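You operate a simulated robot arm through the tools that you are given. There is no shell and no other tool. Be economical: measure what you need, move in short steps, check, and stop when the job is done.

Carry out the task below with a simulated robot arm. There is one attempt and no reset: what you move stays moved.

## Task
Uncork the Tarvendle jar, tip its drops into the jug, shelve it and set the Rosepip jar in the ring.
Fine: the cork stays on the bench; the emptied jar goes on the wall shelf. Set down upright: what you pick out.

It is judged by the outcome, as a careful person would: the job done as asked, and still so three seconds after it is handed in. It fails if anything else is knocked over, pushed out of place, dropped, spilled or broken.

## Robot
A 7-joint arm with a two-finger parallel gripper on a trunk, on a base that drives. Base frame: it is fixed to the floor where the robot stands at the start and does not move with it; the origin is under the middle of the robot, x ahead of it, y to its left, z up; the surface under the hand at the start is at about z = 0.88. Lengths are in m, angles in degrees, forces in N, time in s.
With the tool pointing down near the work surface it reaches from about 0.1 to 0.52 m from the robot's upright axis, wherever it stands. Its first joint turns from -166.0 to 166.0 degrees. Places, roughly: jar ring [0.5, 0, 0.9]; packing bench [0.6, 0.1, 0.9]; shelf over the packing bench [0.9, 0.6, 1.3]. Payload 1.57 kg.
Tool frame: the origin (TCP) lies between the finger pads and is the grasp point; the fingertips stand 0.03 m ahead of it; z points along the fingers, y is the line along which they close. The gripper opens to 0.08 m. The fingers are 0.017 m wide and 0.012 m thick; the gripper's body (0.04 by 0.082 m) begins 0.08 m behind the TCP.
Orientation is that of the tool frame in the base frame, as a unit quaternion [x, y, z, w]. With the fingers straight down and closing along the base's y, the tool's x points along the base's -x, its y along +y and its z along -z.

## Interface
- The arm moves only by the tool send_rows. Its argument "commands" is a list of rows, each a list of 3 entries, a list of its own where there are three numbers: the shift along the tool's x, y, z in units of 250 mm (1.0 is 250 mm), then the turn, a rotation vector about the tool's x, y, z in units of 120 degrees (1.0 is 120 degrees), then the closure, from 0 (fully open) to 1 (shut). In form: [[[x, y, z], [rx, ry, rz], gripper], ...]. A call has 1 to 20 rows; each row is the pose to reach, as a shift and turn from the pose commanded when the call began, along the tool's axes at that moment. A call with a number of a shift or a turn outside -1 to 1 is refused whole. Rows are played at 5 a second. More than 0.05 m and 8.6 degrees between two rows, or a gripper value outside its range, and nothing of the call is played. Where a pose cannot be reached the arm comes as near as it can. A force on the tool above 40 N (or 10 N above the force at the start of the call, whichever is more), or a blocked arm, ends the call early, and 0.2 s more pass. Each finger travels about 0.072 m/s and halts on what it meets, pressing with about 33 N; the grip force reading is that of the motor and also rises with nothing between the fingers. The clock runs only during rows and for 0.2 s after the last one: add rows that repeat a pose to give the fingers time. It gives the time, the measured TCP pose, the force on the tool (base axes), the opening and the grip force at its end, in the units of the frame above (readings bear some noise), with the torque about the TCP (base axes, N m) and any sound that the robot's microphone picked up.
- Cameras (640 x 400 px; columns grow to the right, rows downward): "scene" is now at [0.2597, -0.004, 1.7031]; the picture's right is [-0.04, -1.00, 0.00], its down [-0.54, 0.02, -0.84] and it looks along [0.84, -0.03, -0.54] (base axes); focal length 214 px, centre (320, 200). "wrist" rides on the gripper at [0.072, -0.007, -0.122] in the tool frame; the picture's right is [0.09, 1.00, 0.00], its down [-0.84, 0.08, -0.54] and it looks along [-0.54, 0.05, 0.84] (tool axes); focal length 238 px, centre (320, 200). There is no depth. A picture from a camera that has moved, and an enlarged one, comes with that camera's place and axes in the base frame and with its lens.
- grab_frame(camera): a new picture of that camera. The clock stands still meanwhile.
- move_column(by): slides the trunk up (or, below 0, down) by that many m; the arm and the scene camera ride with it, the base frame stays. It gives what a move gives, with no picture.
- roll_base(legs): drives the robot by 1 to 6 legs, each [ahead, left, turn to the left] in m, m and degrees, along the robot's own axes; the way and the turn of a leg run together, so that a leg with both is an arc; at most 1.5 m and 180 degrees a leg. The arm and the cameras ride along, it lands a little off, and it stops where it bumps. It gives what a move gives.
- aim_head(pan, tilt): turns the head with the scene camera to pan (to the left, within 86 degrees either way) and tilt (down, from -29 to 69), counted from straight ahead of the robot. It gives what a move gives.
- inspect(camera, box): a new picture of the part [left, top, right, bottom] of that camera's present view, enlarged. The clock stands still meanwhile.
- sign_off(): hands the job in; it is judged then, once.

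Go step by step. Nothing tells you exact positions but the pictures and the camera data: compare them with the known pose of the tool, close in by small moves and look again before you grip or let go. The budget is 120 turns and 78 pictures, counting those below and the enlarged ones. Unless the task says otherwise, let go and move clear before handing in, and close with one line.

The tools are called as a command line: name --argument value ..., lists and objects as JSON in quotes. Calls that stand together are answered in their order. send_rows: Moves the arm, as the interface text tells. Its arguments: {"type":"object","properties":{"commands":{"type":"array"}},"required":["commands"]} The other tools are called the same way: move_column (by) slides the trunk up or down; roll_base (legs) drives the base; aim_head (pan, tilt) turns the head that bears the scene camera; grab_frame (camera) takes a picture; inspect (camera, box) takes an enlarged picture of a part of a camera's view; sign_off () hands the job in.

At the start:

```text
clock: 0.0
position: [0.4369, -0.0331, 1.5966]
orientation: [0.002, 0.997, -0.059, -0.056]
wrist_force: [-0.2, -0.1, 0.2]
ft_torque: [-0.01, 0.02, 0.01]
grip_width: 0.08
grip_force: 0.1
trunk travel left (down, up): [-0.915, 0.075]
robot x, y, heading: [-0.0025, 0.002, 0.2]
head pan, tilt: [-2.3, 32.8]
```

scene: 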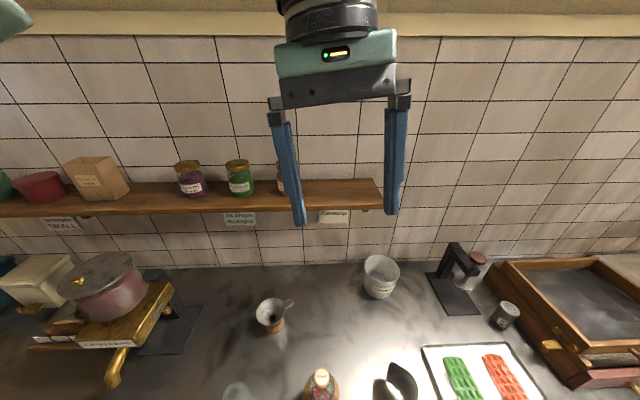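
wrist: 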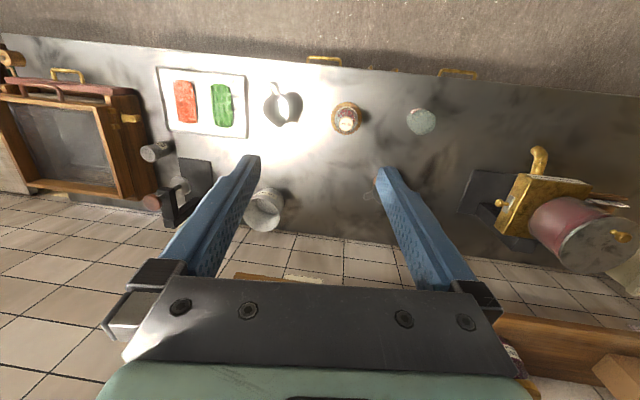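

I see a bench with a corked bottle/jar, a small jug or two, a ring-like object, and a shelf with jars and labels. I'll look closer at the shelf and the bench first.

inspect --camera "scene" --box '[140, 130, 400, 290]'

aim_head --pan 0 --tilt 55

grab_frame --camera "scene"

```text
2.46 times, centred on (270, 210) of scene
camera zoom: at [0.2597, -0.004, 1.7031], right [-0.04, -1.0, 0.0], down [-0.54, 0.02, -0.84], along [0.84, -0.03, -0.54], focal length 528 px, centre (443, 175)
```

zoom: 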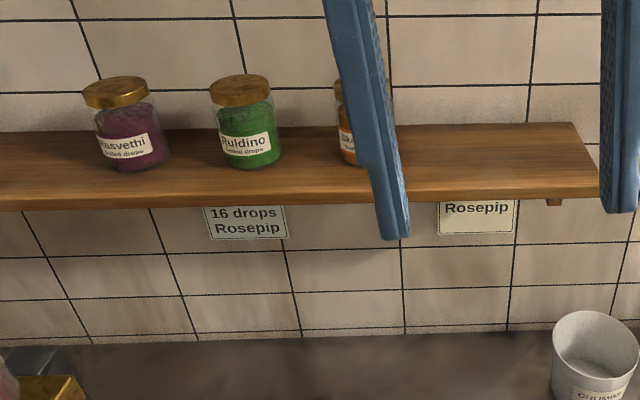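

```text
clock: 0.9
position: [0.4364, -0.0326, 1.594]
orientation: [0.003, 0.996, -0.061, -0.058]
wrist_force: [-0.8, -0.1, -0.3]
ft_torque: [0.02, 0.0, 0.03]
grip_width: 0.0799
grip_force: 0.1
trunk travel left (down, up): [-0.915, 0.075]
robot x, y, heading: [0.0002, -0.0029, -0.2]
head pan, tilt: [0.0, 55.0]
```

```text
74 pictures are left
camera scene: at [0.2428, -0.0005, 1.6716], right [0.0, -1.0, 0.0], down [-0.82, 0.0, -0.57], along [0.57, 0.0, -0.82], focal length 214 px, centre (320, 200)
```

scene: 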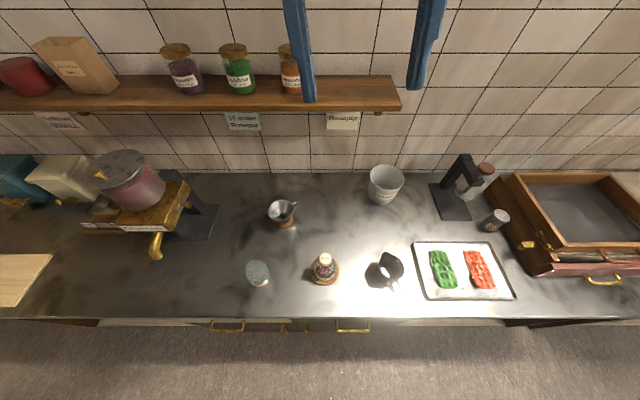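

The bench has several candidates: a corked jar in the middle, a lidded jar on the left, a cup-like jug, and the ring. I'll zoom in to read labels.

inspect --camera "scene" --box '[230, 180, 420, 300]'

inspect --camera "scene" --box '[200, 30, 420, 150]'

inspect --camera "wrist" --box '[230, 60, 470, 240]'

```text
3.33 times, centred on (325, 240) of scene
camera zoom: at [0.2428, -0.0005, 1.6716], right [0.0, -1.0, 0.0], down [-0.82, 0.0, -0.57], along [0.57, 0.0, -0.82], focal length 715 px, centre (303, 67)
```

zoom: 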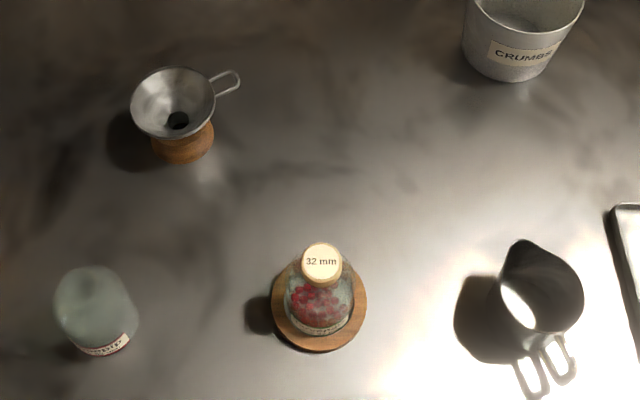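

```text
2.91 times, centred on (310, 90) of scene
camera zoom: at [0.2428, -0.0005, 1.6716], right [0.0, -1.0, 0.0], down [-0.82, 0.0, -0.57], along [0.57, 0.0, -0.82], focal length 624 px, centre (349, 520)
```

zoom: 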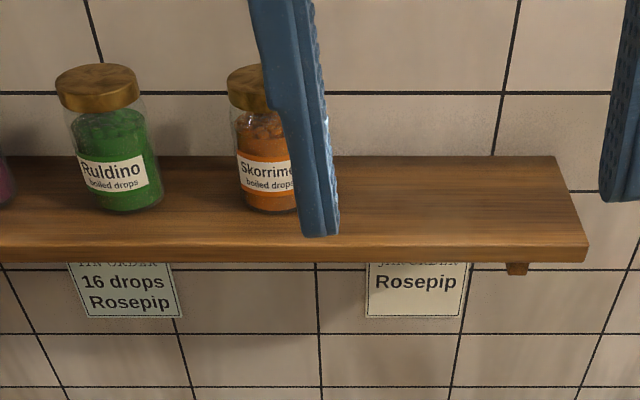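

```text
2.22 times, centred on (350, 150) of wrist
camera zoom: at [0.3788, -0.0244, 1.7246], right [-0.09, 0.99, -0.11], down [0.89, 0.13, 0.43], along [0.44, -0.06, -0.9], focal length 530 px, centre (253, 311)
```

zoom: 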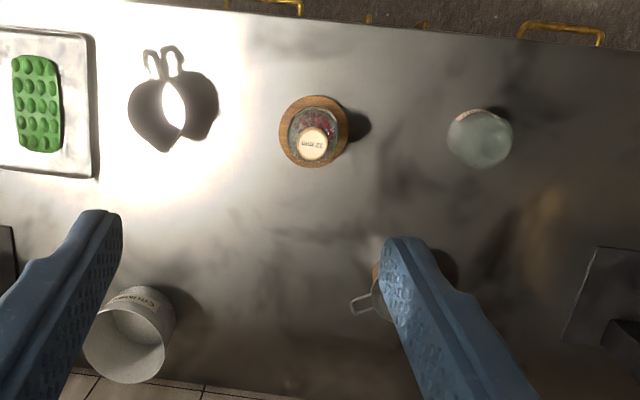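

Corked jar stands in a wooden ring at centre; the black pitcher on the right looks like the jug; the frosted jar at left may be inverted. I'll read the labels at higher zoom.

inspect --camera "scene" --box '[235, 250, 285, 295]'

inspect --camera "scene" --box '[300, 245, 350, 290]'

```text
8.89 times, centred on (260, 272) of scene
camera zoom: at [0.2428, -0.0005, 1.6716], right [0.0, -1.0, 0.0], down [-0.82, 0.0, -0.57], along [0.57, 0.0, -0.82], focal length 1906 px, centre (853, -444)
```

zoom: 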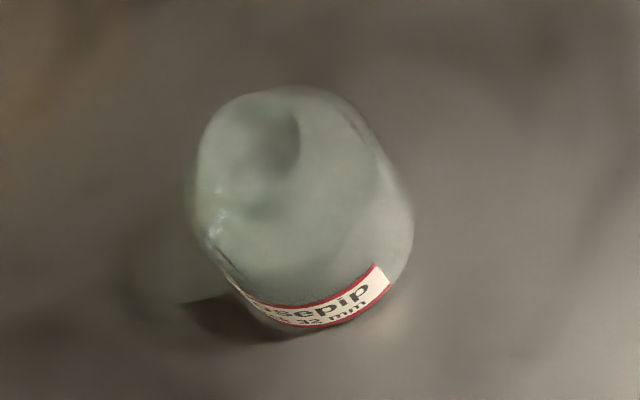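

```text
8.89 times, centred on (325, 268) of scene
camera zoom: at [0.2428, -0.0005, 1.6716], right [0.0, -1.0, 0.0], down [-0.82, 0.0, -0.57], along [0.57, 0.0, -0.82], focal length 1906 px, centre (276, -400)
```

zoom: 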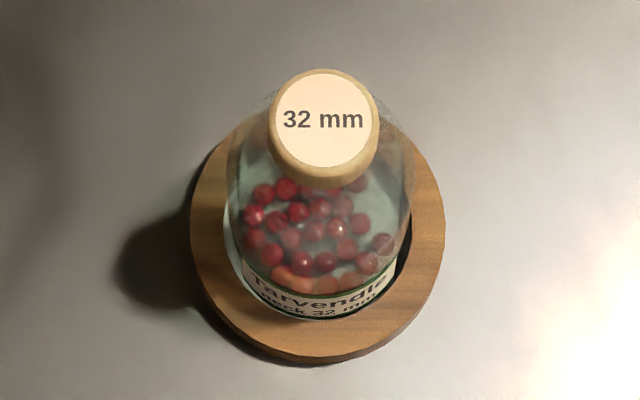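

The corked Tarvendle jar (red drops) sits in the ring near (0.46,-0.015); the Rosepip jar is near (0.44,0.22); the jug is near (0.47,-0.24). I'll lower the trunk to see the items from the side.

move_column --by -0.35

aim_head --pan 0 --tilt 45

grab_frame --camera "scene"

grab_frame --camera "wrist"

```text
clock: 4.3
position: [0.4359, -0.0334, 1.2454]
orientation: [0.001, 0.996, -0.061, -0.059]
wrist_force: [0.2, -0.1, -0.3]
ft_torque: [-0.01, -0.01, 0.01]
grip_width: 0.0801
grip_force: 0.2
trunk travel left (down, up): [-0.565, 0.425]
robot x, y, heading: [-0.0025, 0.001, -0.3]
head pan, tilt: [0.0, 55.0]
```

```text
clock: 5.0
position: [0.4364, -0.0339, 1.2447]
orientation: [0.002, 0.996, -0.061, -0.058]
wrist_force: [-0.7, -0.1, -0.7]
ft_torque: [0.0, -0.01, 0.01]
grip_width: 0.0802
grip_force: 0.0
trunk travel left (down, up): [-0.565, 0.425]
robot x, y, heading: [0.0009, 0.0015, -0.1]
head pan, tilt: [0.0, 45.0]
```

```text
68 pictures are left
camera scene: at [0.2519, -0.0005, 1.3349], right [0.0, -1.0, 0.0], down [-0.71, 0.0, -0.71], along [0.71, 0.0, -0.71], focal length 214 px, centre (320, 200)
```

scene: 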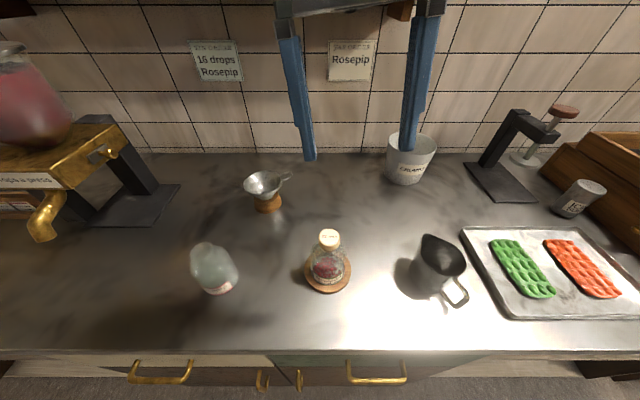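

```text
67 pictures are left
camera wrist: at [0.3788, -0.0241, 1.3746], right [-0.09, 0.99, -0.11], down [0.89, 0.13, 0.43], along [0.44, -0.06, -0.9], focal length 238 px, centre (320, 200)
```

wrist: 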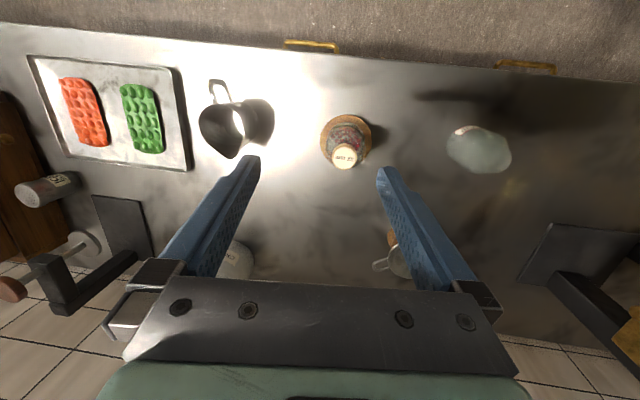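

inspect --camera "scene" --box '[180, 225, 250, 300]'

inspect --camera "scene" --box '[295, 215, 475, 315]'

inspect --camera "scene" --box '[160, 30, 460, 220]'

```text
5.33 times, centred on (215, 262) of scene
camera zoom: at [0.2519, -0.0005, 1.3349], right [0.0, -1.0, 0.0], down [-0.71, 0.0, -0.71], along [0.71, 0.0, -0.71], focal length 1144 px, centre (880, -133)
```

zoom: 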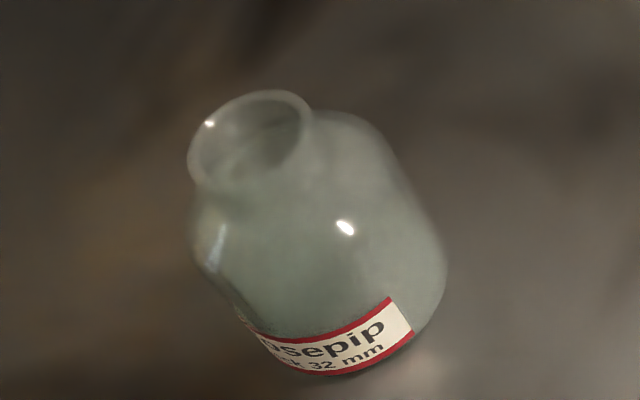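

```text
3.56 times, centred on (385, 265) of scene
camera zoom: at [0.2519, -0.0005, 1.3349], right [0.0, -1.0, 0.0], down [-0.71, 0.0, -0.71], along [0.71, 0.0, -0.71], focal length 763 px, centre (89, -31)
```

zoom: 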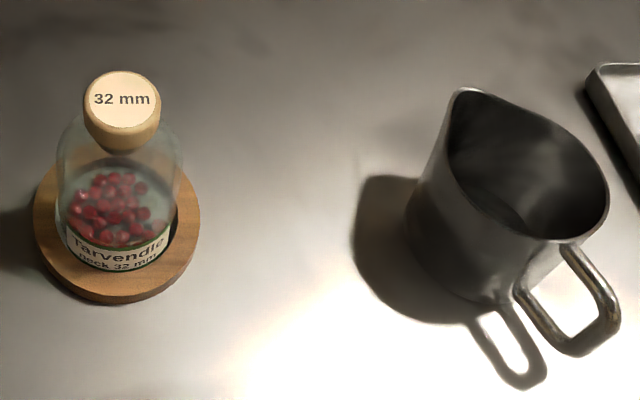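

```text
2.11 times, centred on (310, 125) of scene
camera zoom: at [0.2519, -0.0005, 1.3349], right [0.0, -1.0, 0.0], down [-0.71, 0.0, -0.71], along [0.71, 0.0, -0.71], focal length 452 px, centre (341, 358)
```

zoom: 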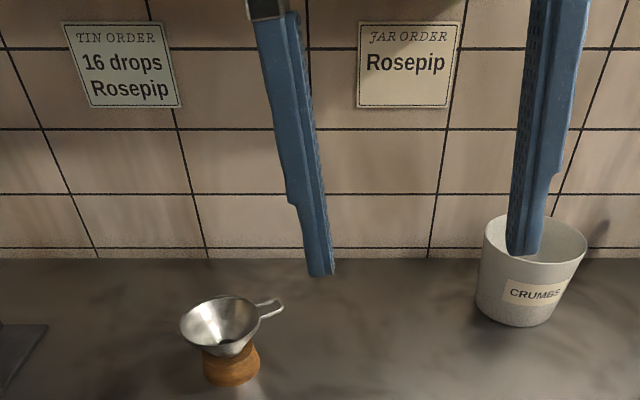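

Rosepip jar is upright, open, and the jug's rim centre triangulates to about (0.470,-0.240,0.966). The cork top is at about (0.479,-0.018,1.014), so I'll straighten the tool and go above it.

send_rows --commands '[[[-0.049, 0.0287, 0.1244], [-0.0146, -0.0139, -0.0005], 0], [[-0.098, 0.0574, 0.249], [-0.029, -0.0277, -0.001], 0], [[-0.147, 0.0861, 0.373], [-0.044, -0.0416, -0.0015], 0], [[-0.197, 0.115, 0.498], [-0.0583, -0.0554, -0.002], 0], [[-0.2457, 0.1435, 0.622], [-0.0583, -0.0554, -0.002], 0], [[-0.2457, 0.1435, 0.622], [-0.0583, -0.0554, -0.002], 0]]'

grab_frame --camera "wrist"

inspect --camera "scene" --box '[240, 120, 400, 300]'

```text
clock: 6.4
position: [0.4786, -0.0161, 1.0818]
orientation: [0.001, 1.0, 0.004, 0.003]
wrist_force: [-0.9, 0.0, 0.3]
ft_torque: [0.0, 0.01, 0.02]
grip_width: 0.0801
grip_force: 0.1
trunk travel left (down, up): [-0.565, 0.425]
robot x, y, heading: [-0.0009, -0.0016, 0.0]
head pan, tilt: [0.0, 45.0]
```

```text
63 pictures are left
camera wrist: at [0.4049, -0.0236, 1.2032], right [-0.09, 1.0, 0.0], down [0.83, 0.07, 0.55], along [0.54, 0.05, -0.84], focal length 238 px, centre (320, 200)
```

wrist: 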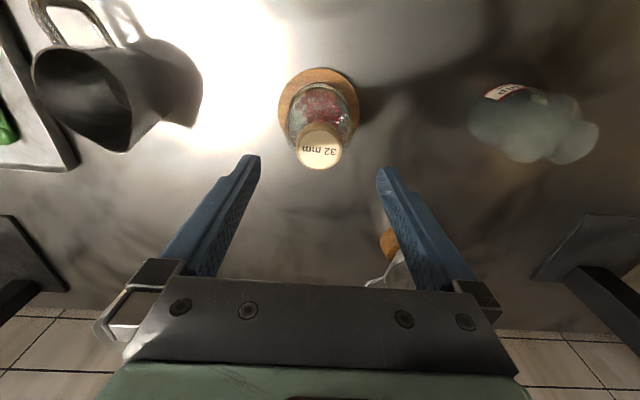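

```text
2.22 times, centred on (320, 210) of scene
camera zoom: at [0.2517, -0.0006, 1.335], right [0.0, -1.0, 0.0], down [-0.71, 0.0, -0.71], along [0.71, 0.0, -0.71], focal length 477 px, centre (320, 178)
```

zoom: 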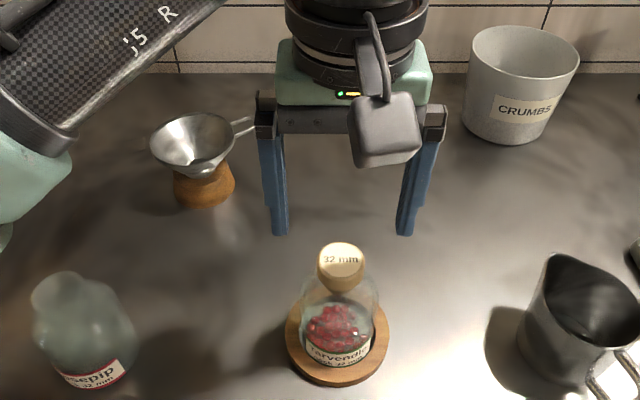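

The cork sits directly below the TCP within a couple of mm. Descending so the fingertips flank only the cork head, then checking.

send_rows --commands '[[[0, -0.002, 0.07], [0, 0, 0], 0], [[0, -0.004, 0.14], [0, 0, 0], 0], [[0, -0.004, 0.208], [0, 0, 0], 0], [[0, -0.004, 0.208], [0, 0, 0], 0]]'

inspect --camera "scene" --box '[270, 190, 390, 290]'

inspect --camera "wrist" --box '[220, 60, 420, 200]'

```text
clock: 7.4
position: [0.4771, -0.0187, 1.0286]
orientation: [0.0, 1.0, 0.002, 0.002]
wrist_force: [0.4, 0.3, -0.6]
ft_torque: [0.03, -0.01, 0.01]
grip_width: 0.0801
grip_force: 0.1
trunk travel left (down, up): [-0.565, 0.425]
robot x, y, heading: [0.0009, 0.0017, -0.1]
head pan, tilt: [0.0, 45.0]
```

```text
4.00 times, centred on (330, 240) of scene
camera zoom: at [0.2519, -0.0005, 1.335], right [0.0, -1.0, 0.0], down [-0.71, 0.0, -0.71], along [0.71, 0.0, -0.71], focal length 858 px, centre (280, 40)
```

zoom: 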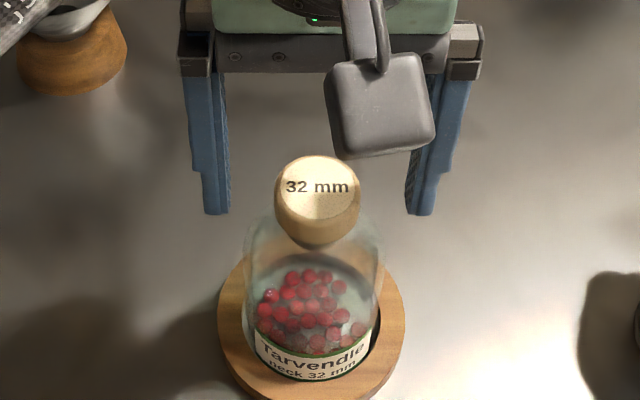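

```text
2.86 times, centred on (320, 130) of wrist
camera zoom: at [0.4056, -0.0244, 1.1512], right [-0.09, 1.0, 0.0], down [0.83, 0.07, 0.55], along [0.54, 0.05, -0.84], focal length 681 px, centre (320, 400)
```

zoom: 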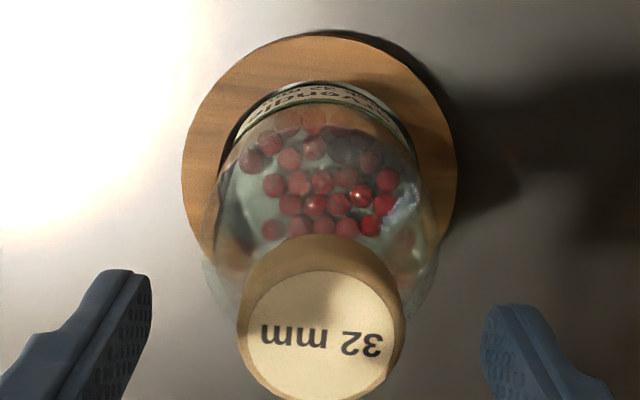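

Centred. I'll raise 4 mm so only the cork head is gripped, then close.

send_rows --commands '[[[0, 0, -0.016], [0, 0, 0], 0], [[0, 0, -0.016], [0, 0, 0], 0.5], [[0, 0, -0.016], [0, 0, 0], 1], [[0, 0, -0.016], [0, 0, 0], 1], [[0, 0, -0.016], [0, 0, 0], 1], [[0, 0, -0.016], [0, 0, 0], 1]]'

inspect --camera "scene" --box '[270, 190, 390, 290]'

```text
clock: 8.8
position: [0.4778, -0.0172, 1.034]
orientation: [0.001, 1.0, 0.003, 0.002]
wrist_force: [-0.2, 0.3, -0.1]
ft_torque: [-0.01, -0.04, 0.01]
grip_width: 0.035
grip_force: 33.3
trunk travel left (down, up): [-0.565, 0.425]
robot x, y, heading: [0.0003, 0.0007, 0.2]
head pan, tilt: [0.0, 45.0]
```

```text
4.00 times, centred on (330, 240) of scene
camera zoom: at [0.2519, -0.0005, 1.335], right [0.0, -1.0, 0.0], down [-0.71, 0.0, -0.71], along [0.71, 0.0, -0.71], focal length 858 px, centre (280, 40)
```

zoom: 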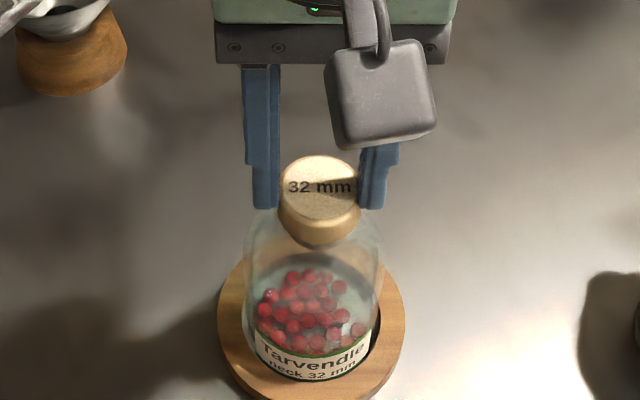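

Cork gripped (35 mm). Pulling up slowly in tiny steps and watching the force.

send_rows --commands '[[[0, 0, -0.008], [0, 0, 0], 1], [[0, 0, -0.016], [0, 0, 0], 1], [[0, 0, -0.024], [0, 0, 0], 1], [[0, 0, -0.032], [0, 0, 0], 1]]'

inspect --camera "scene" --box '[270, 190, 390, 290]'

```text
clock: 9.8
position: [0.4799, -0.0174, 1.0416]
orientation: [0.001, 1.0, 0.003, 0.002]
wrist_force: [0.0, -0.6, -0.6]
ft_torque: [0.01, -0.01, 0.0]
grip_width: 0.035
grip_force: 33.2
trunk travel left (down, up): [-0.565, 0.425]
robot x, y, heading: [-0.0011, -0.0007, -0.2]
head pan, tilt: [0.0, 45.0]
```

```text
4.00 times, centred on (330, 240) of scene
camera zoom: at [0.2519, -0.0005, 1.3349], right [0.0, -1.0, 0.0], down [-0.71, 0.0, -0.71], along [0.71, 0.0, -0.71], focal length 858 px, centre (280, 40)
```

zoom: 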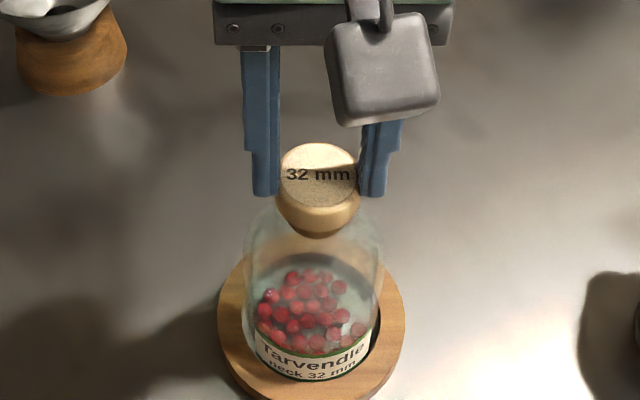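

Cork comes out freely. Lifting clear.

send_rows --commands '[[[0, 0, -0.06], [0, 0, 0], 1], [[0, 0, -0.12], [0, 0, 0], 1], [[0, 0, -0.2], [0, 0, 0], 1], [[0, 0, -0.28], [0, 0, 0], 1]]'

inspect --camera "scene" --box '[260, 150, 400, 290]'

```text
clock: 10.8
position: [0.4799, -0.0175, 1.1121]
orientation: [0.0, 1.0, 0.003, 0.001]
wrist_force: [0.4, 0.2, -0.3]
ft_torque: [0.03, 0.0, 0.0]
grip_width: 0.0348
grip_force: 32.4
trunk travel left (down, up): [-0.565, 0.425]
robot x, y, heading: [0.0021, 0.0009, -0.1]
head pan, tilt: [0.0, 45.0]
```

```text
2.86 times, centred on (330, 220) of scene
camera zoom: at [0.2518, -0.0006, 1.3349], right [0.0, -1.0, 0.0], down [-0.71, 0.0, -0.71], along [0.71, 0.0, -0.71], focal length 613 px, centre (291, 143)
```

zoom: 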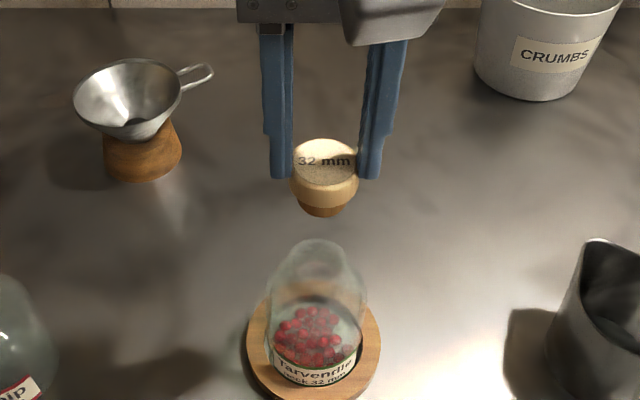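

Cork out with drops intact. Carrying it left to about (0.49, 0.10), a clear spot, and lowering near the bench.

send_rows --commands '[[[-0.013, 0.157, 0], [0, 0, 0], 1], [[-0.027, 0.314, 0], [0, 0, 0], 1], [[-0.04, 0.472, 0], [0, 0, 0], 1], [[-0.04, 0.472, 0.17], [0, 0, 0], 1], [[-0.04, 0.472, 0.34], [0, 0, 0], 1], [[-0.04, 0.472, 0.5], [0, 0, 0], 1], [[-0.04, 0.472, 0.66], [0, 0, 0], 1], [[-0.04, 0.472, 0.66], [0, 0, 0], 1]]'

inspect --camera "scene" --box '[190, 160, 350, 300]'

```text
clock: 12.6
position: [0.4933, 0.1019, 0.9473]
orientation: [0.001, 1.0, 0.003, 0.003]
wrist_force: [0.4, -0.4, 0.2]
ft_torque: [-0.01, -0.01, -0.01]
grip_width: 0.0352
grip_force: 32.7
trunk travel left (down, up): [-0.565, 0.425]
robot x, y, heading: [-0.0006, -0.0031, -0.2]
head pan, tilt: [0.0, 45.0]
```

```text
2.86 times, centred on (270, 230) of scene
camera zoom: at [0.2518, -0.0005, 1.335], right [0.0, -1.0, 0.0], down [-0.71, 0.0, -0.71], along [0.71, 0.0, -0.71], focal length 613 px, centre (463, 114)
```

zoom: 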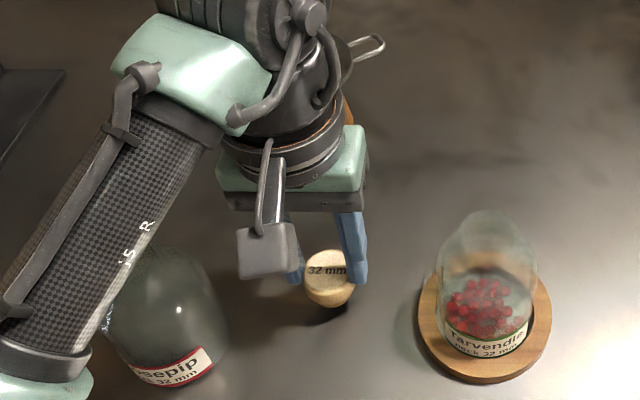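

The cork is just above the bench, but the forearm hangs low near the Rosepip jar. I'll raise the trunk for a steeper arm and then come down again.

move_column --by 0.22

send_rows --commands '[[[0, 0, 0.18], [0, 0, 0], 1], [[0, 0, 0.36], [0, 0, 0], 1], [[0, 0, 0.54], [0, 0, 0], 1], [[0, 0, 0.72], [0, 0, 0], 1], [[0, 0, 0.88], [0, 0, 0], 1], [[0, 0, 0.88], [0, 0, 0], 1]]'

grab_frame --camera "scene"

```text
clock: 14.9
position: [0.4932, 0.1006, 1.166]
orientation: [0.001, 1.0, 0.003, 0.002]
wrist_force: [-0.1, -0.2, 0.0]
ft_torque: [0.03, 0.0, 0.0]
grip_width: 0.0351
grip_force: 33.3
trunk travel left (down, up): [-0.785, 0.205]
robot x, y, heading: [-0.0001, -0.0004, -0.2]
head pan, tilt: [0.0, 45.0]
```

```text
clock: 16.3
position: [0.4944, 0.1018, 0.9453]
orientation: [0.0, 1.0, 0.002, 0.001]
wrist_force: [0.3, 0.3, -0.9]
ft_torque: [-0.01, 0.01, -0.02]
grip_width: 0.0351
grip_force: 33.3
trunk travel left (down, up): [-0.785, 0.205]
robot x, y, heading: [-0.001, 0.001, 0.1]
head pan, tilt: [0.0, 45.0]
```

```text
55 pictures are left
camera scene: at [0.2518, -0.0004, 1.555], right [0.0, -1.0, 0.0], down [-0.71, 0.0, -0.71], along [0.71, 0.0, -0.71], focal length 214 px, centre (320, 200)
```

scene: 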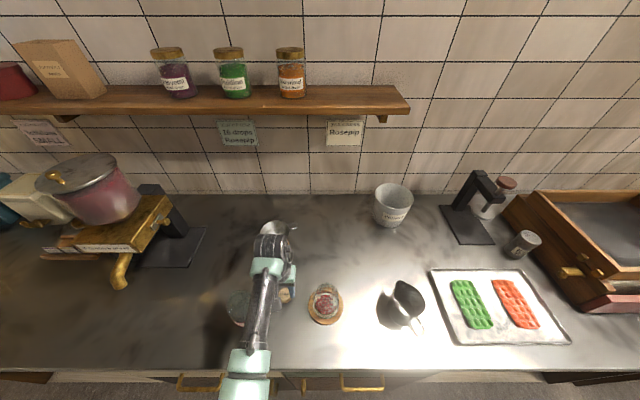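

Forearm is now steep and clear. Lowering gently to contact.

send_rows --commands '[[[0, 0, 0.02], [0, 0, 0], 1], [[0, 0, 0.04], [0, 0, 0], 1], [[0, 0, 0.05], [0, 0, 0], 1], [[0, 0, 0.05], [0, 0, 0], 1]]'

inspect --camera "wrist" --box '[220, 60, 420, 200]'

```text
clock: 17.3
position: [0.4947, 0.1019, 0.935]
orientation: [0.0, 1.0, 0.002, 0.003]
wrist_force: [-0.4, -0.7, 2.5]
ft_torque: [-0.15, 0.01, -0.01]
grip_width: 0.0351
grip_force: 32.7
trunk travel left (down, up): [-0.785, 0.205]
robot x, y, heading: [-0.0011, -0.0014, 0.1]
head pan, tilt: [0.0, 45.0]
```

```text
2.86 times, centred on (320, 130) of wrist
camera zoom: at [0.4218, 0.0959, 1.057], right [-0.09, 1.0, 0.0], down [0.83, 0.07, 0.55], along [0.54, 0.05, -0.84], focal length 681 px, centre (320, 400)
```

zoom: 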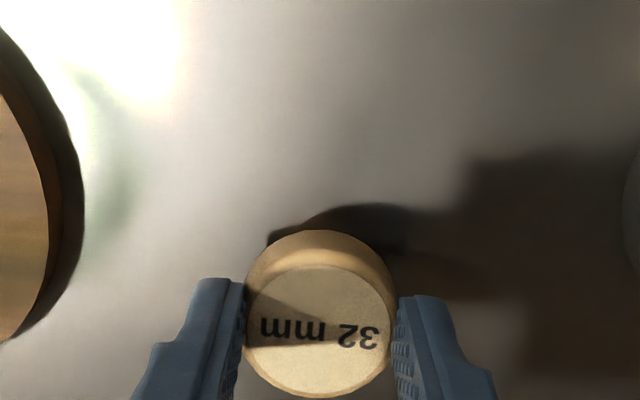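

Contact felt (2.5 N). Opening gently and lifting away.

send_rows --commands '[[[0, 0, 0.004], [0, 0, 0], 0.5], [[0, 0, 0.004], [0, 0, 0], 0.3], [[0, 0, 0.004], [0, 0, 0], 0.2], [[0, 0, -0.15], [0, 0, 0], 0.2], [[0, 0, -0.3], [0, 0, 0], 0.1], [[0, 0, -0.48], [0, 0, 0], 0], [[0, 0, -0.66], [0, 0, 0], 0], [[0, 0, -0.84], [0, 0, 0], 0], [[0, 0, -1], [0, 0, 0], 0]]'

grab_frame --camera "wrist"

```text
clock: 19.3
position: [0.4936, 0.1009, 1.1847]
orientation: [0.0, 1.0, 0.003, 0.002]
wrist_force: [0.5, 0.4, 0.6]
ft_torque: [-0.05, 0.01, -0.03]
grip_width: 0.08
grip_force: 0.0
trunk travel left (down, up): [-0.785, 0.205]
robot x, y, heading: [0.003, 0.0016, 0.2]
head pan, tilt: [0.0, 45.0]
```

```text
53 pictures are left
camera wrist: at [0.4216, 0.0948, 1.3076], right [-0.09, 1.0, 0.0], down [0.84, 0.07, 0.55], along [0.54, 0.05, -0.84], focal length 238 px, centre (320, 200)
```

wrist: 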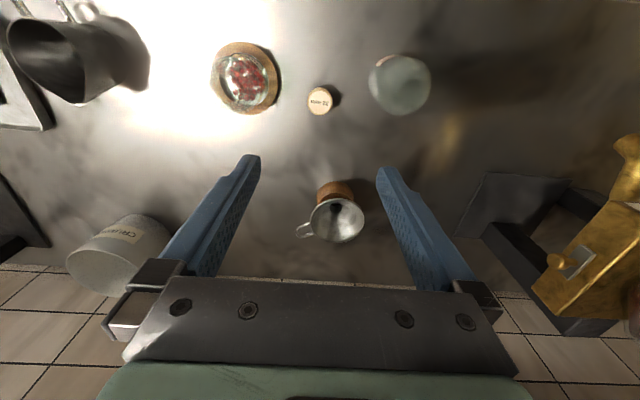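

Cork stands on the bench. Next I need a near-horizontal grasp for the jar, camera side up; I'll turn the tool in the free space above the bench in two halves.

send_rows --commands '[[[0.033, -0.04, -0.0167], [0.0393, 0, -0.0486], 0], [[0.067, -0.08, -0.033], [0.0787, 0, -0.0972], 0], [[0.1, -0.12, -0.05], [0.118, 0, -0.1457], 0], [[0.133, -0.16, -0.067], [0.157, 0, -0.194], 0], [[0.167, -0.2, -0.083], [0.1967, 0, -0.243], 0], [[0.2, -0.24, -0.1], [0.236, 0, -0.2915], 0], [[0.233, -0.28, -0.117], [0.275, 0, -0.34], 0], [[0.267, -0.32, -0.133], [0.3147, 0, -0.3887], 0], [[0.3, -0.36, -0.15], [0.354, 0, -0.437], 0], [[0.333, -0.4, -0.167], [0.393, 0, -0.486], 0], [[0.367, -0.44, -0.183], [0.4327, 0, -0.534], 0], [[0.4, -0.476, -0.2], [0.472, 0, -0.583], 0], [[0.4, -0.476, -0.2], [0.472, 0, -0.583], 0]]'

```text
clock: 22.1
position: [0.3927, -0.017, 1.2333]
orientation: [-0.549, 0.708, -0.445, 0.003]
wrist_force: [-0.3, 0.8, 0.1]
ft_torque: [0.01, 0.01, 0.01]
grip_width: 0.08
grip_force: 0.1
trunk travel left (down, up): [-0.785, 0.205]
robot x, y, heading: [-0.0013, -0.0013, 0.1]
head pan, tilt: [0.0, 45.0]
```

Tracking well; second half of the turn.

send_rows --commands '[[[0, 0, 0], [0.0393, 0, -0.0486], 0], [[0, 0, 0], [0.0787, 0, -0.0972], 0], [[0, 0, 0], [0.118, 0, -0.1457], 0], [[0, 0, 0], [0.157, 0, -0.194], 0], [[0, 0, 0], [0.1967, 0, -0.243], 0], [[0, 0, 0], [0.236, 0, -0.2915], 0], [[0, 0, 0], [0.275, 0, -0.34], 0], [[0, 0, 0], [0.3147, 0, -0.3887], 0], [[0, 0, 0], [0.354, 0, -0.437], 0], [[0, 0, 0], [0.393, 0, -0.486], 0], [[0, 0, 0], [0.4327, 0, -0.534], 0], [[0, 0, 0], [0.472, 0, -0.583], 0], [[0, 0, 0], [0.472, 0, -0.583], 0]]'

grab_frame --camera "scene"

grab_frame --camera "wrist"

```text
clock: 24.9
position: [0.4276, -0.0221, 1.1895]
orientation: [0.776, -0.001, 0.63, -0.001]
wrist_force: [-1.0, -0.9, -0.3]
ft_torque: [0.01, -0.02, 0.03]
grip_width: 0.08
grip_force: 0.1
out of reach, approached as far as the arm can: row 3, 4, 5, 6, 7, 8, 9, 10, 11, 12, 13
trunk travel left (down, up): [-0.785, 0.205]
robot x, y, heading: [0.0011, -0.0006, 0.3]
head pan, tilt: [0.0, 45.0]
```

```text
52 pictures are left
camera scene: at [0.252, -0.0001, 1.5549], right [0.0, -1.0, 0.0], down [-0.71, 0.0, -0.71], along [0.71, 0.0, -0.71], focal length 214 px, centre (320, 200)
```

scene: 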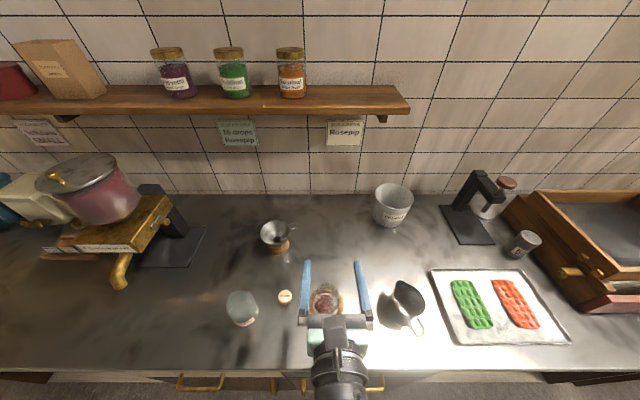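

```text
51 pictures are left
camera wrist: at [0.3229, -0.0162, 1.2848], right [0.02, -1.0, 0.09], down [-0.7, -0.08, -0.71], along [0.71, -0.05, -0.7], focal length 238 px, centre (320, 200)
```

wrist: 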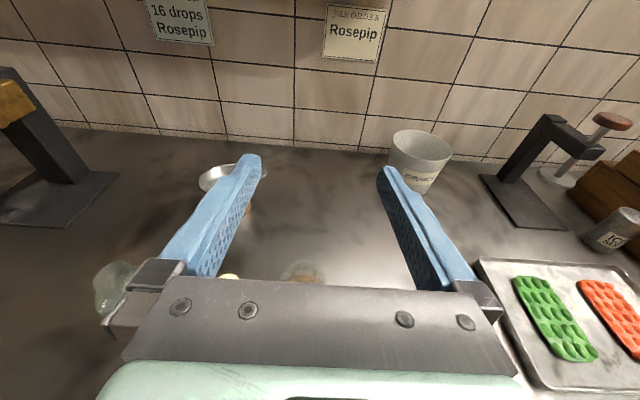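

Orientation is right, but the hand is too close to the body. I'll back the base off 0.13 m to give the arm room.

roll_base --legs '[[-0.13, 0, 0]]'

send_rows --commands '[[[0, 0, 0.02], [0, 0, 0], 0], [[0, 0, 0.04], [0, 0, 0], 0]]'

```text
clock: 26.2
position: [0.3009, -0.0221, 1.1905]
orientation: [0.776, -0.001, 0.631, -0.002]
wrist_force: [-0.7, -0.4, -0.8]
ft_torque: [0.02, -0.01, 0.01]
grip_width: 0.0799
grip_force: 0.0
trunk travel left (down, up): [-0.785, 0.205]
robot x, y, heading: [-0.1286, 0.0003, 0.0]
head pan, tilt: [0.0, 45.0]
```

```text
clock: 26.8
position: [0.3101, -0.0222, 1.1874]
orientation: [0.776, -0.001, 0.631, -0.002]
wrist_force: [-0.4, -0.3, 0.4]
ft_torque: [-0.01, 0.01, -0.04]
grip_width: 0.0799
grip_force: 0.1
trunk travel left (down, up): [-0.785, 0.205]
robot x, y, heading: [-0.1236, -0.0009, -0.1]
head pan, tilt: [0.0, 45.0]
```

The arm follows again. Lowering with the arm and then the trunk, in front of the jar.

send_rows --commands '[[[-0.157, -0.005, 0.033], [0, 0, 0], 0], [[-0.313, -0.01, 0.065], [0, 0, 0], 0], [[-0.47, -0.016, 0.098], [0, 0, 0], 0], [[-0.47, -0.016, 0.098], [0, 0, 0], 0]]'

grab_frame --camera "scene"

grab_frame --camera "wrist"

```text
clock: 27.8
position: [0.3101, -0.0195, 1.067]
orientation: [0.776, -0.002, 0.631, -0.001]
wrist_force: [0.1, -0.1, -0.2]
ft_torque: [-0.03, 0.03, 0.01]
grip_width: 0.0801
grip_force: 0.0
trunk travel left (down, up): [-0.785, 0.205]
robot x, y, heading: [-0.126, -0.0011, 0.1]
head pan, tilt: [0.0, 45.0]
```

```text
50 pictures are left
camera scene: at [0.1241, -0.0006, 1.555], right [0.0, -1.0, 0.0], down [-0.71, 0.0, -0.71], along [0.71, 0.0, -0.71], focal length 214 px, centre (320, 200)
```

scene: 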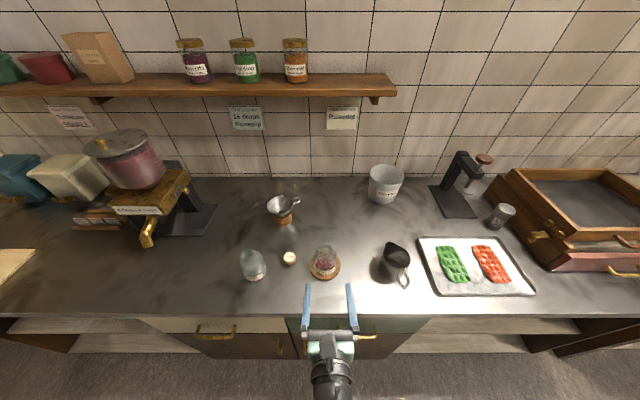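

```text
49 pictures are left
camera wrist: at [0.2057, -0.0124, 1.1622], right [0.02, -1.0, 0.09], down [-0.7, -0.07, -0.71], along [0.71, -0.05, -0.7], focal length 238 px, centre (320, 200)
```

wrist: 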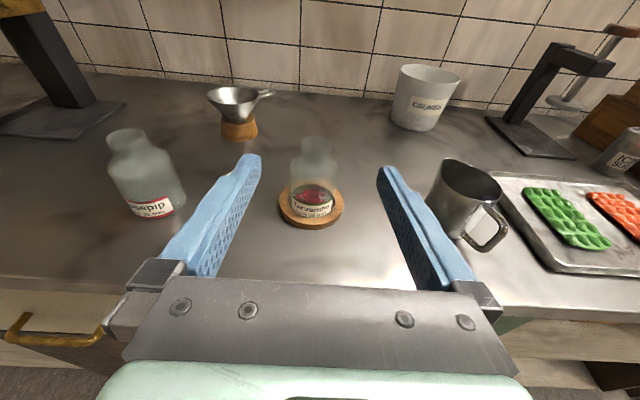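

Clear view from behind; I'll zoom on the jar to plan the grip height.

inspect --camera "wrist" --box '[270, 125, 360, 235]'

```text
3.64 times, centred on (315, 180) of wrist
camera zoom: at [0.2057, -0.0124, 1.1622], right [0.02, -1.0, 0.09], down [-0.7, -0.07, -0.71], along [0.71, -0.05, -0.7], focal length 867 px, centre (338, 273)
```

zoom: 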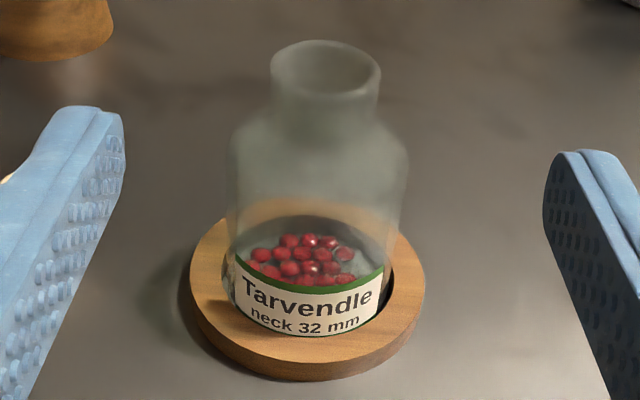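

Jar is aligned with the gripper's mid-plane. Lowering to grip height in front of it and checking.

send_rows --commands '[[[-0.157, -0.004, 0.074], [0, 0, 0], 0], [[-0.315, -0.004, 0.148], [0, 0, 0], 0], [[-0.473, -0.004, 0.221], [0, 0, 0], 0], [[-0.473, -0.004, 0.221], [0, 0, 0], 0]]'

grab_frame --camera "wrist"

inspect --camera "scene" --box '[240, 230, 420, 400]'

```text
clock: 28.8
position: [0.3414, -0.0191, 0.9404]
orientation: [0.776, -0.001, 0.631, -0.001]
wrist_force: [0.5, 0.2, 0.7]
ft_torque: [0.01, -0.02, -0.02]
grip_width: 0.08
grip_force: 0.0
trunk travel left (down, up): [-0.785, 0.205]
robot x, y, heading: [-0.1297, -0.001, -0.0]
head pan, tilt: [0.0, 45.0]
```

```text
47 pictures are left
camera wrist: at [0.2361, -0.0113, 1.0362], right [0.02, -1.0, 0.09], down [-0.7, -0.07, -0.71], along [0.71, -0.05, -0.7], focal length 238 px, centre (320, 200)
```

wrist: 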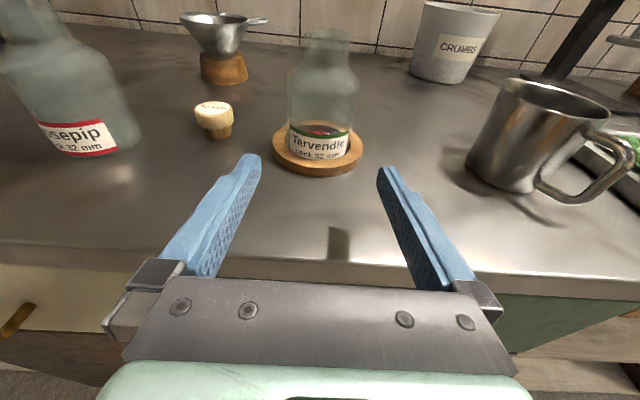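

```text
2.35 times, centred on (330, 315) of scene
camera zoom: at [0.1236, 0.0001, 1.5551], right [0.0, -1.0, 0.0], down [-0.71, 0.0, -0.71], along [0.71, 0.0, -0.71], focal length 505 px, centre (296, -71)
```

zoom: 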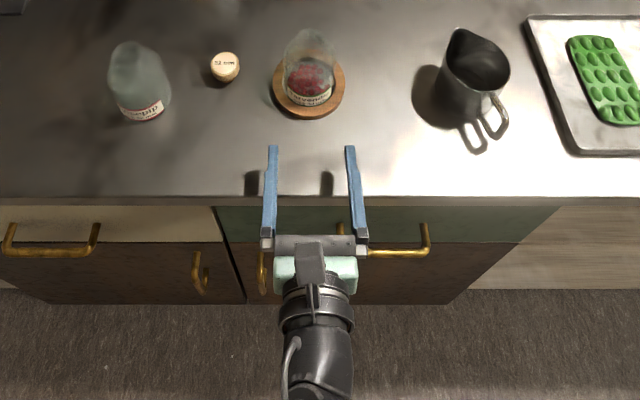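

Aligned. Advancing until the fingertips are about to straddle the jar, then a look.

send_rows --commands '[[[0.0163, 0, 0.078], [0, 0, 0], 0], [[0.0326, 0, 0.157], [0, 0, 0], 0], [[0.049, 0, 0.235], [0, 0, 0], 0], [[0.065, 0, 0.313], [0, 0, 0], 0], [[0.065, 0, 0.313], [0, 0, 0], 0]]'

grab_frame --camera "wrist"

inspect --camera "scene" --box '[280, 230, 380, 330]'

```text
clock: 30.0
position: [0.42, -0.0164, 0.9392]
orientation: [0.776, 0.0, 0.631, -0.003]
wrist_force: [-0.1, -0.3, 0.4]
ft_torque: [0.0, -0.03, 0.0]
grip_width: 0.0799
grip_force: 0.1
trunk travel left (down, up): [-0.785, 0.205]
robot x, y, heading: [-0.1282, -0.0035, 0.0]
head pan, tilt: [0.0, 45.0]
```

```text
45 pictures are left
camera wrist: at [0.3151, -0.0097, 1.0342], right [0.02, -1.0, 0.09], down [-0.7, -0.07, -0.71], along [0.71, -0.05, -0.7], focal length 238 px, centre (320, 200)
```

wrist: 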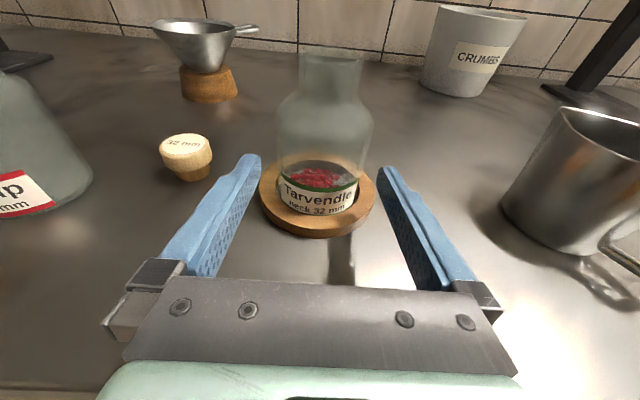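

```text
4.00 times, centred on (330, 280) of scene
camera zoom: at [0.1239, -0.0005, 1.555], right [0.0, -1.0, 0.0], down [-0.71, 0.0, -0.71], along [0.71, 0.0, -0.71], focal length 858 px, centre (280, -120)
```

zoom: 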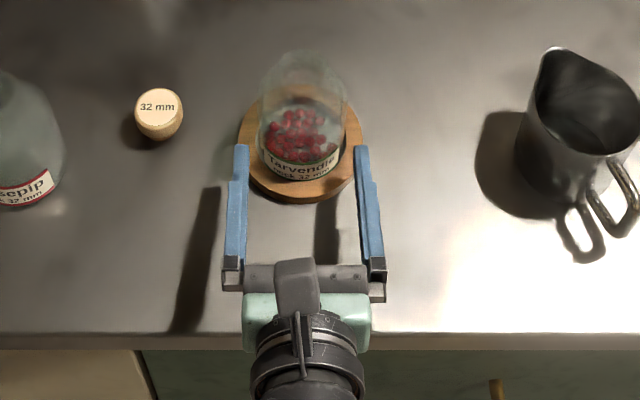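

The jar is ~3 mm to the right of my mid-plane; shifting right then advancing partway.

send_rows --commands '[[[0, 0.011, 0], [0, 0, 0], 0], [[0, 0.011, 0], [0, 0, 0], 0], [[0.01, 0.011, 0.047], [0, 0, 0], 0], [[0.02, 0.011, 0.094], [0, 0, 0], 0], [[0.02, 0.011, 0.094], [0, 0, 0], 0]]'

grab_frame --camera "wrist"

```text
clock: 31.2
position: [0.4433, -0.0187, 0.9392]
orientation: [0.776, -0.001, 0.631, -0.002]
wrist_force: [-0.7, 0.2, 0.6]
ft_torque: [0.02, 0.04, -0.01]
grip_width: 0.0803
grip_force: 0.2
trunk travel left (down, up): [-0.785, 0.205]
robot x, y, heading: [-0.1269, -0.0012, 0.2]
head pan, tilt: [0.0, 45.0]
```

```text
43 pictures are left
camera wrist: at [0.3389, -0.0123, 1.0354], right [0.02, -1.0, 0.09], down [-0.7, -0.07, -0.71], along [0.71, -0.05, -0.7], focal length 238 px, centre (320, 200)
```

wrist: 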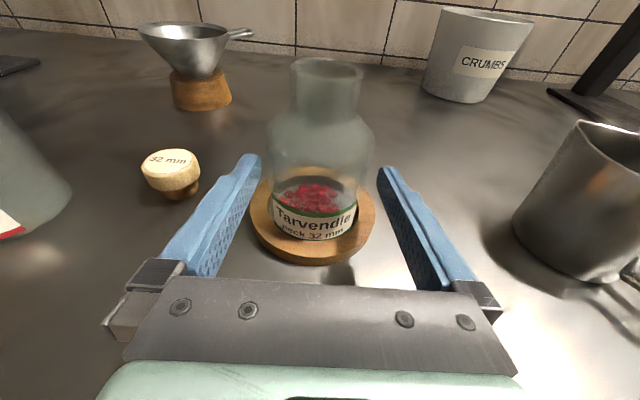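

Centred now. Advancing the rest.

send_rows --commands '[[[0.009, 0, 0.045], [0, 0, 0], 0], [[0.018, 0, 0.09], [0, 0, 0], 0], [[0.0275, 0, 0.132], [0, 0, 0], 0], [[0.0275, 0, 0.132], [0, 0, 0], 0]]'

grab_frame --camera "wrist"

inspect --camera "scene" --box '[280, 230, 380, 330]'

```text
clock: 32.2
position: [0.4772, -0.0201, 0.9395]
orientation: [0.776, -0.002, 0.631, -0.002]
wrist_force: [0.6, -0.1, -0.5]
ft_torque: [-0.04, -0.01, 0.0]
grip_width: 0.0802
grip_force: 0.0
trunk travel left (down, up): [-0.785, 0.205]
robot x, y, heading: [-0.1254, -0.0017, 0.0]
head pan, tilt: [0.0, 45.0]
```

```text
42 pictures are left
camera wrist: at [0.3728, -0.0135, 1.0356], right [0.02, -1.0, 0.09], down [-0.7, -0.07, -0.71], along [0.71, -0.05, -0.7], focal length 238 px, centre (320, 200)
```

wrist: 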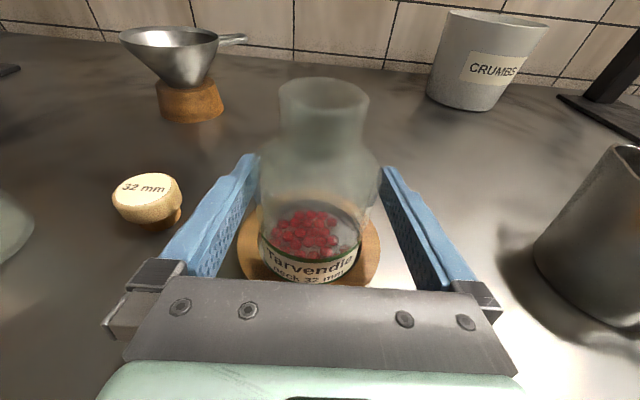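

```text
4.00 times, centred on (330, 280) of scene
camera zoom: at [0.124, -0.0003, 1.555], right [0.0, -1.0, 0.0], down [-0.71, 0.0, -0.71], along [0.71, 0.0, -0.71], focal length 858 px, centre (280, -120)
```

zoom: 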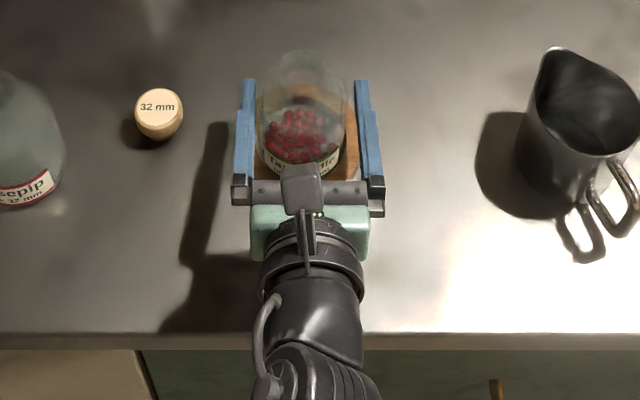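

Straddled properly. Closing on the body.

send_rows --commands '[[[0, -0.003, 0], [0, 0, 0], 0.05], [[0, -0.003, 0], [0, 0, 0], 0.1], [[0, -0.003, 0], [0, 0, 0], 0.2], [[0, -0.003, 0], [0, 0, 0], 1], [[0, -0.003, 0], [0, 0, 0], 1], [[0, -0.003, 0], [0, 0, 0], 1]]'

```text
clock: 33.6
position: [0.4774, -0.0195, 0.9404]
orientation: [0.776, -0.002, 0.631, -0.001]
wrist_force: [0.5, -1.4, 1.1]
ft_torque: [-0.16, -0.05, 0.03]
grip_width: 0.0714
grip_force: 33.0
trunk travel left (down, up): [-0.785, 0.205]
robot x, y, heading: [-0.1232, 0.001, 0.1]
head pan, tilt: [0.0, 45.0]
```

Gripped at 71 mm. Lifting straight up slowly.

send_rows --commands '[[[0.039, 0, -0.0082], [0, 0, 0], 1], [[0.078, 0, -0.0163], [0, 0, 0], 1], [[0.157, 0, -0.0326], [0, 0, 0], 1], [[0.274, 0, -0.057], [0, 0, 0], 1], [[0.41, 0, -0.0856], [0, 0, 0], 1], [[0.548, 0, -0.114], [0, 0, 0], 1], [[0.548, 0, -0.114], [0, 0, 0], 1]]'

grab_frame --camera "scene"

grab_frame --camera "wrist"

```text
clock: 35.2
position: [0.4772, -0.0196, 1.0808]
orientation: [0.776, -0.002, 0.631, -0.001]
wrist_force: [-0.5, -0.2, -2.0]
ft_torque: [0.02, 0.03, -0.01]
grip_width: 0.0714
grip_force: 33.2
trunk travel left (down, up): [-0.785, 0.205]
robot x, y, heading: [-0.1249, 0.0006, -0.1]
head pan, tilt: [0.0, 45.0]
```

```text
40 pictures are left
camera scene: at [0.1246, -0.0009, 1.5549], right [0.0, -1.0, 0.0], down [-0.71, 0.0, -0.71], along [0.71, 0.0, -0.71], focal length 214 px, centre (320, 200)
```

scene: 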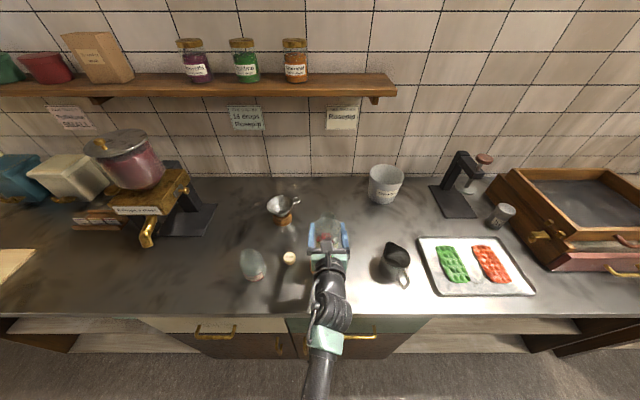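

```text
39 pictures are left
camera wrist: at [0.373, -0.0141, 1.1763], right [0.02, -1.0, 0.09], down [-0.7, -0.07, -0.71], along [0.71, -0.05, -0.7], focal length 238 px, centre (320, 200)
```

wrist: 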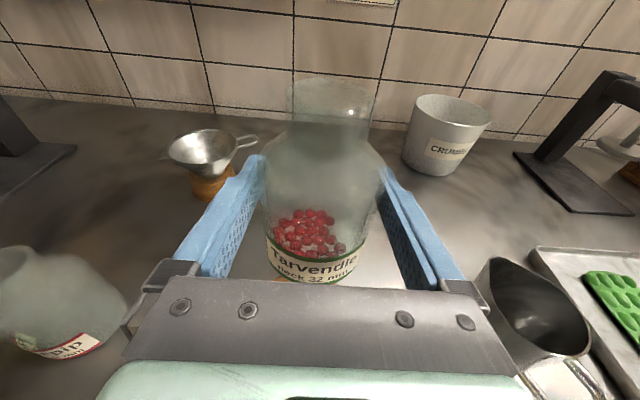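

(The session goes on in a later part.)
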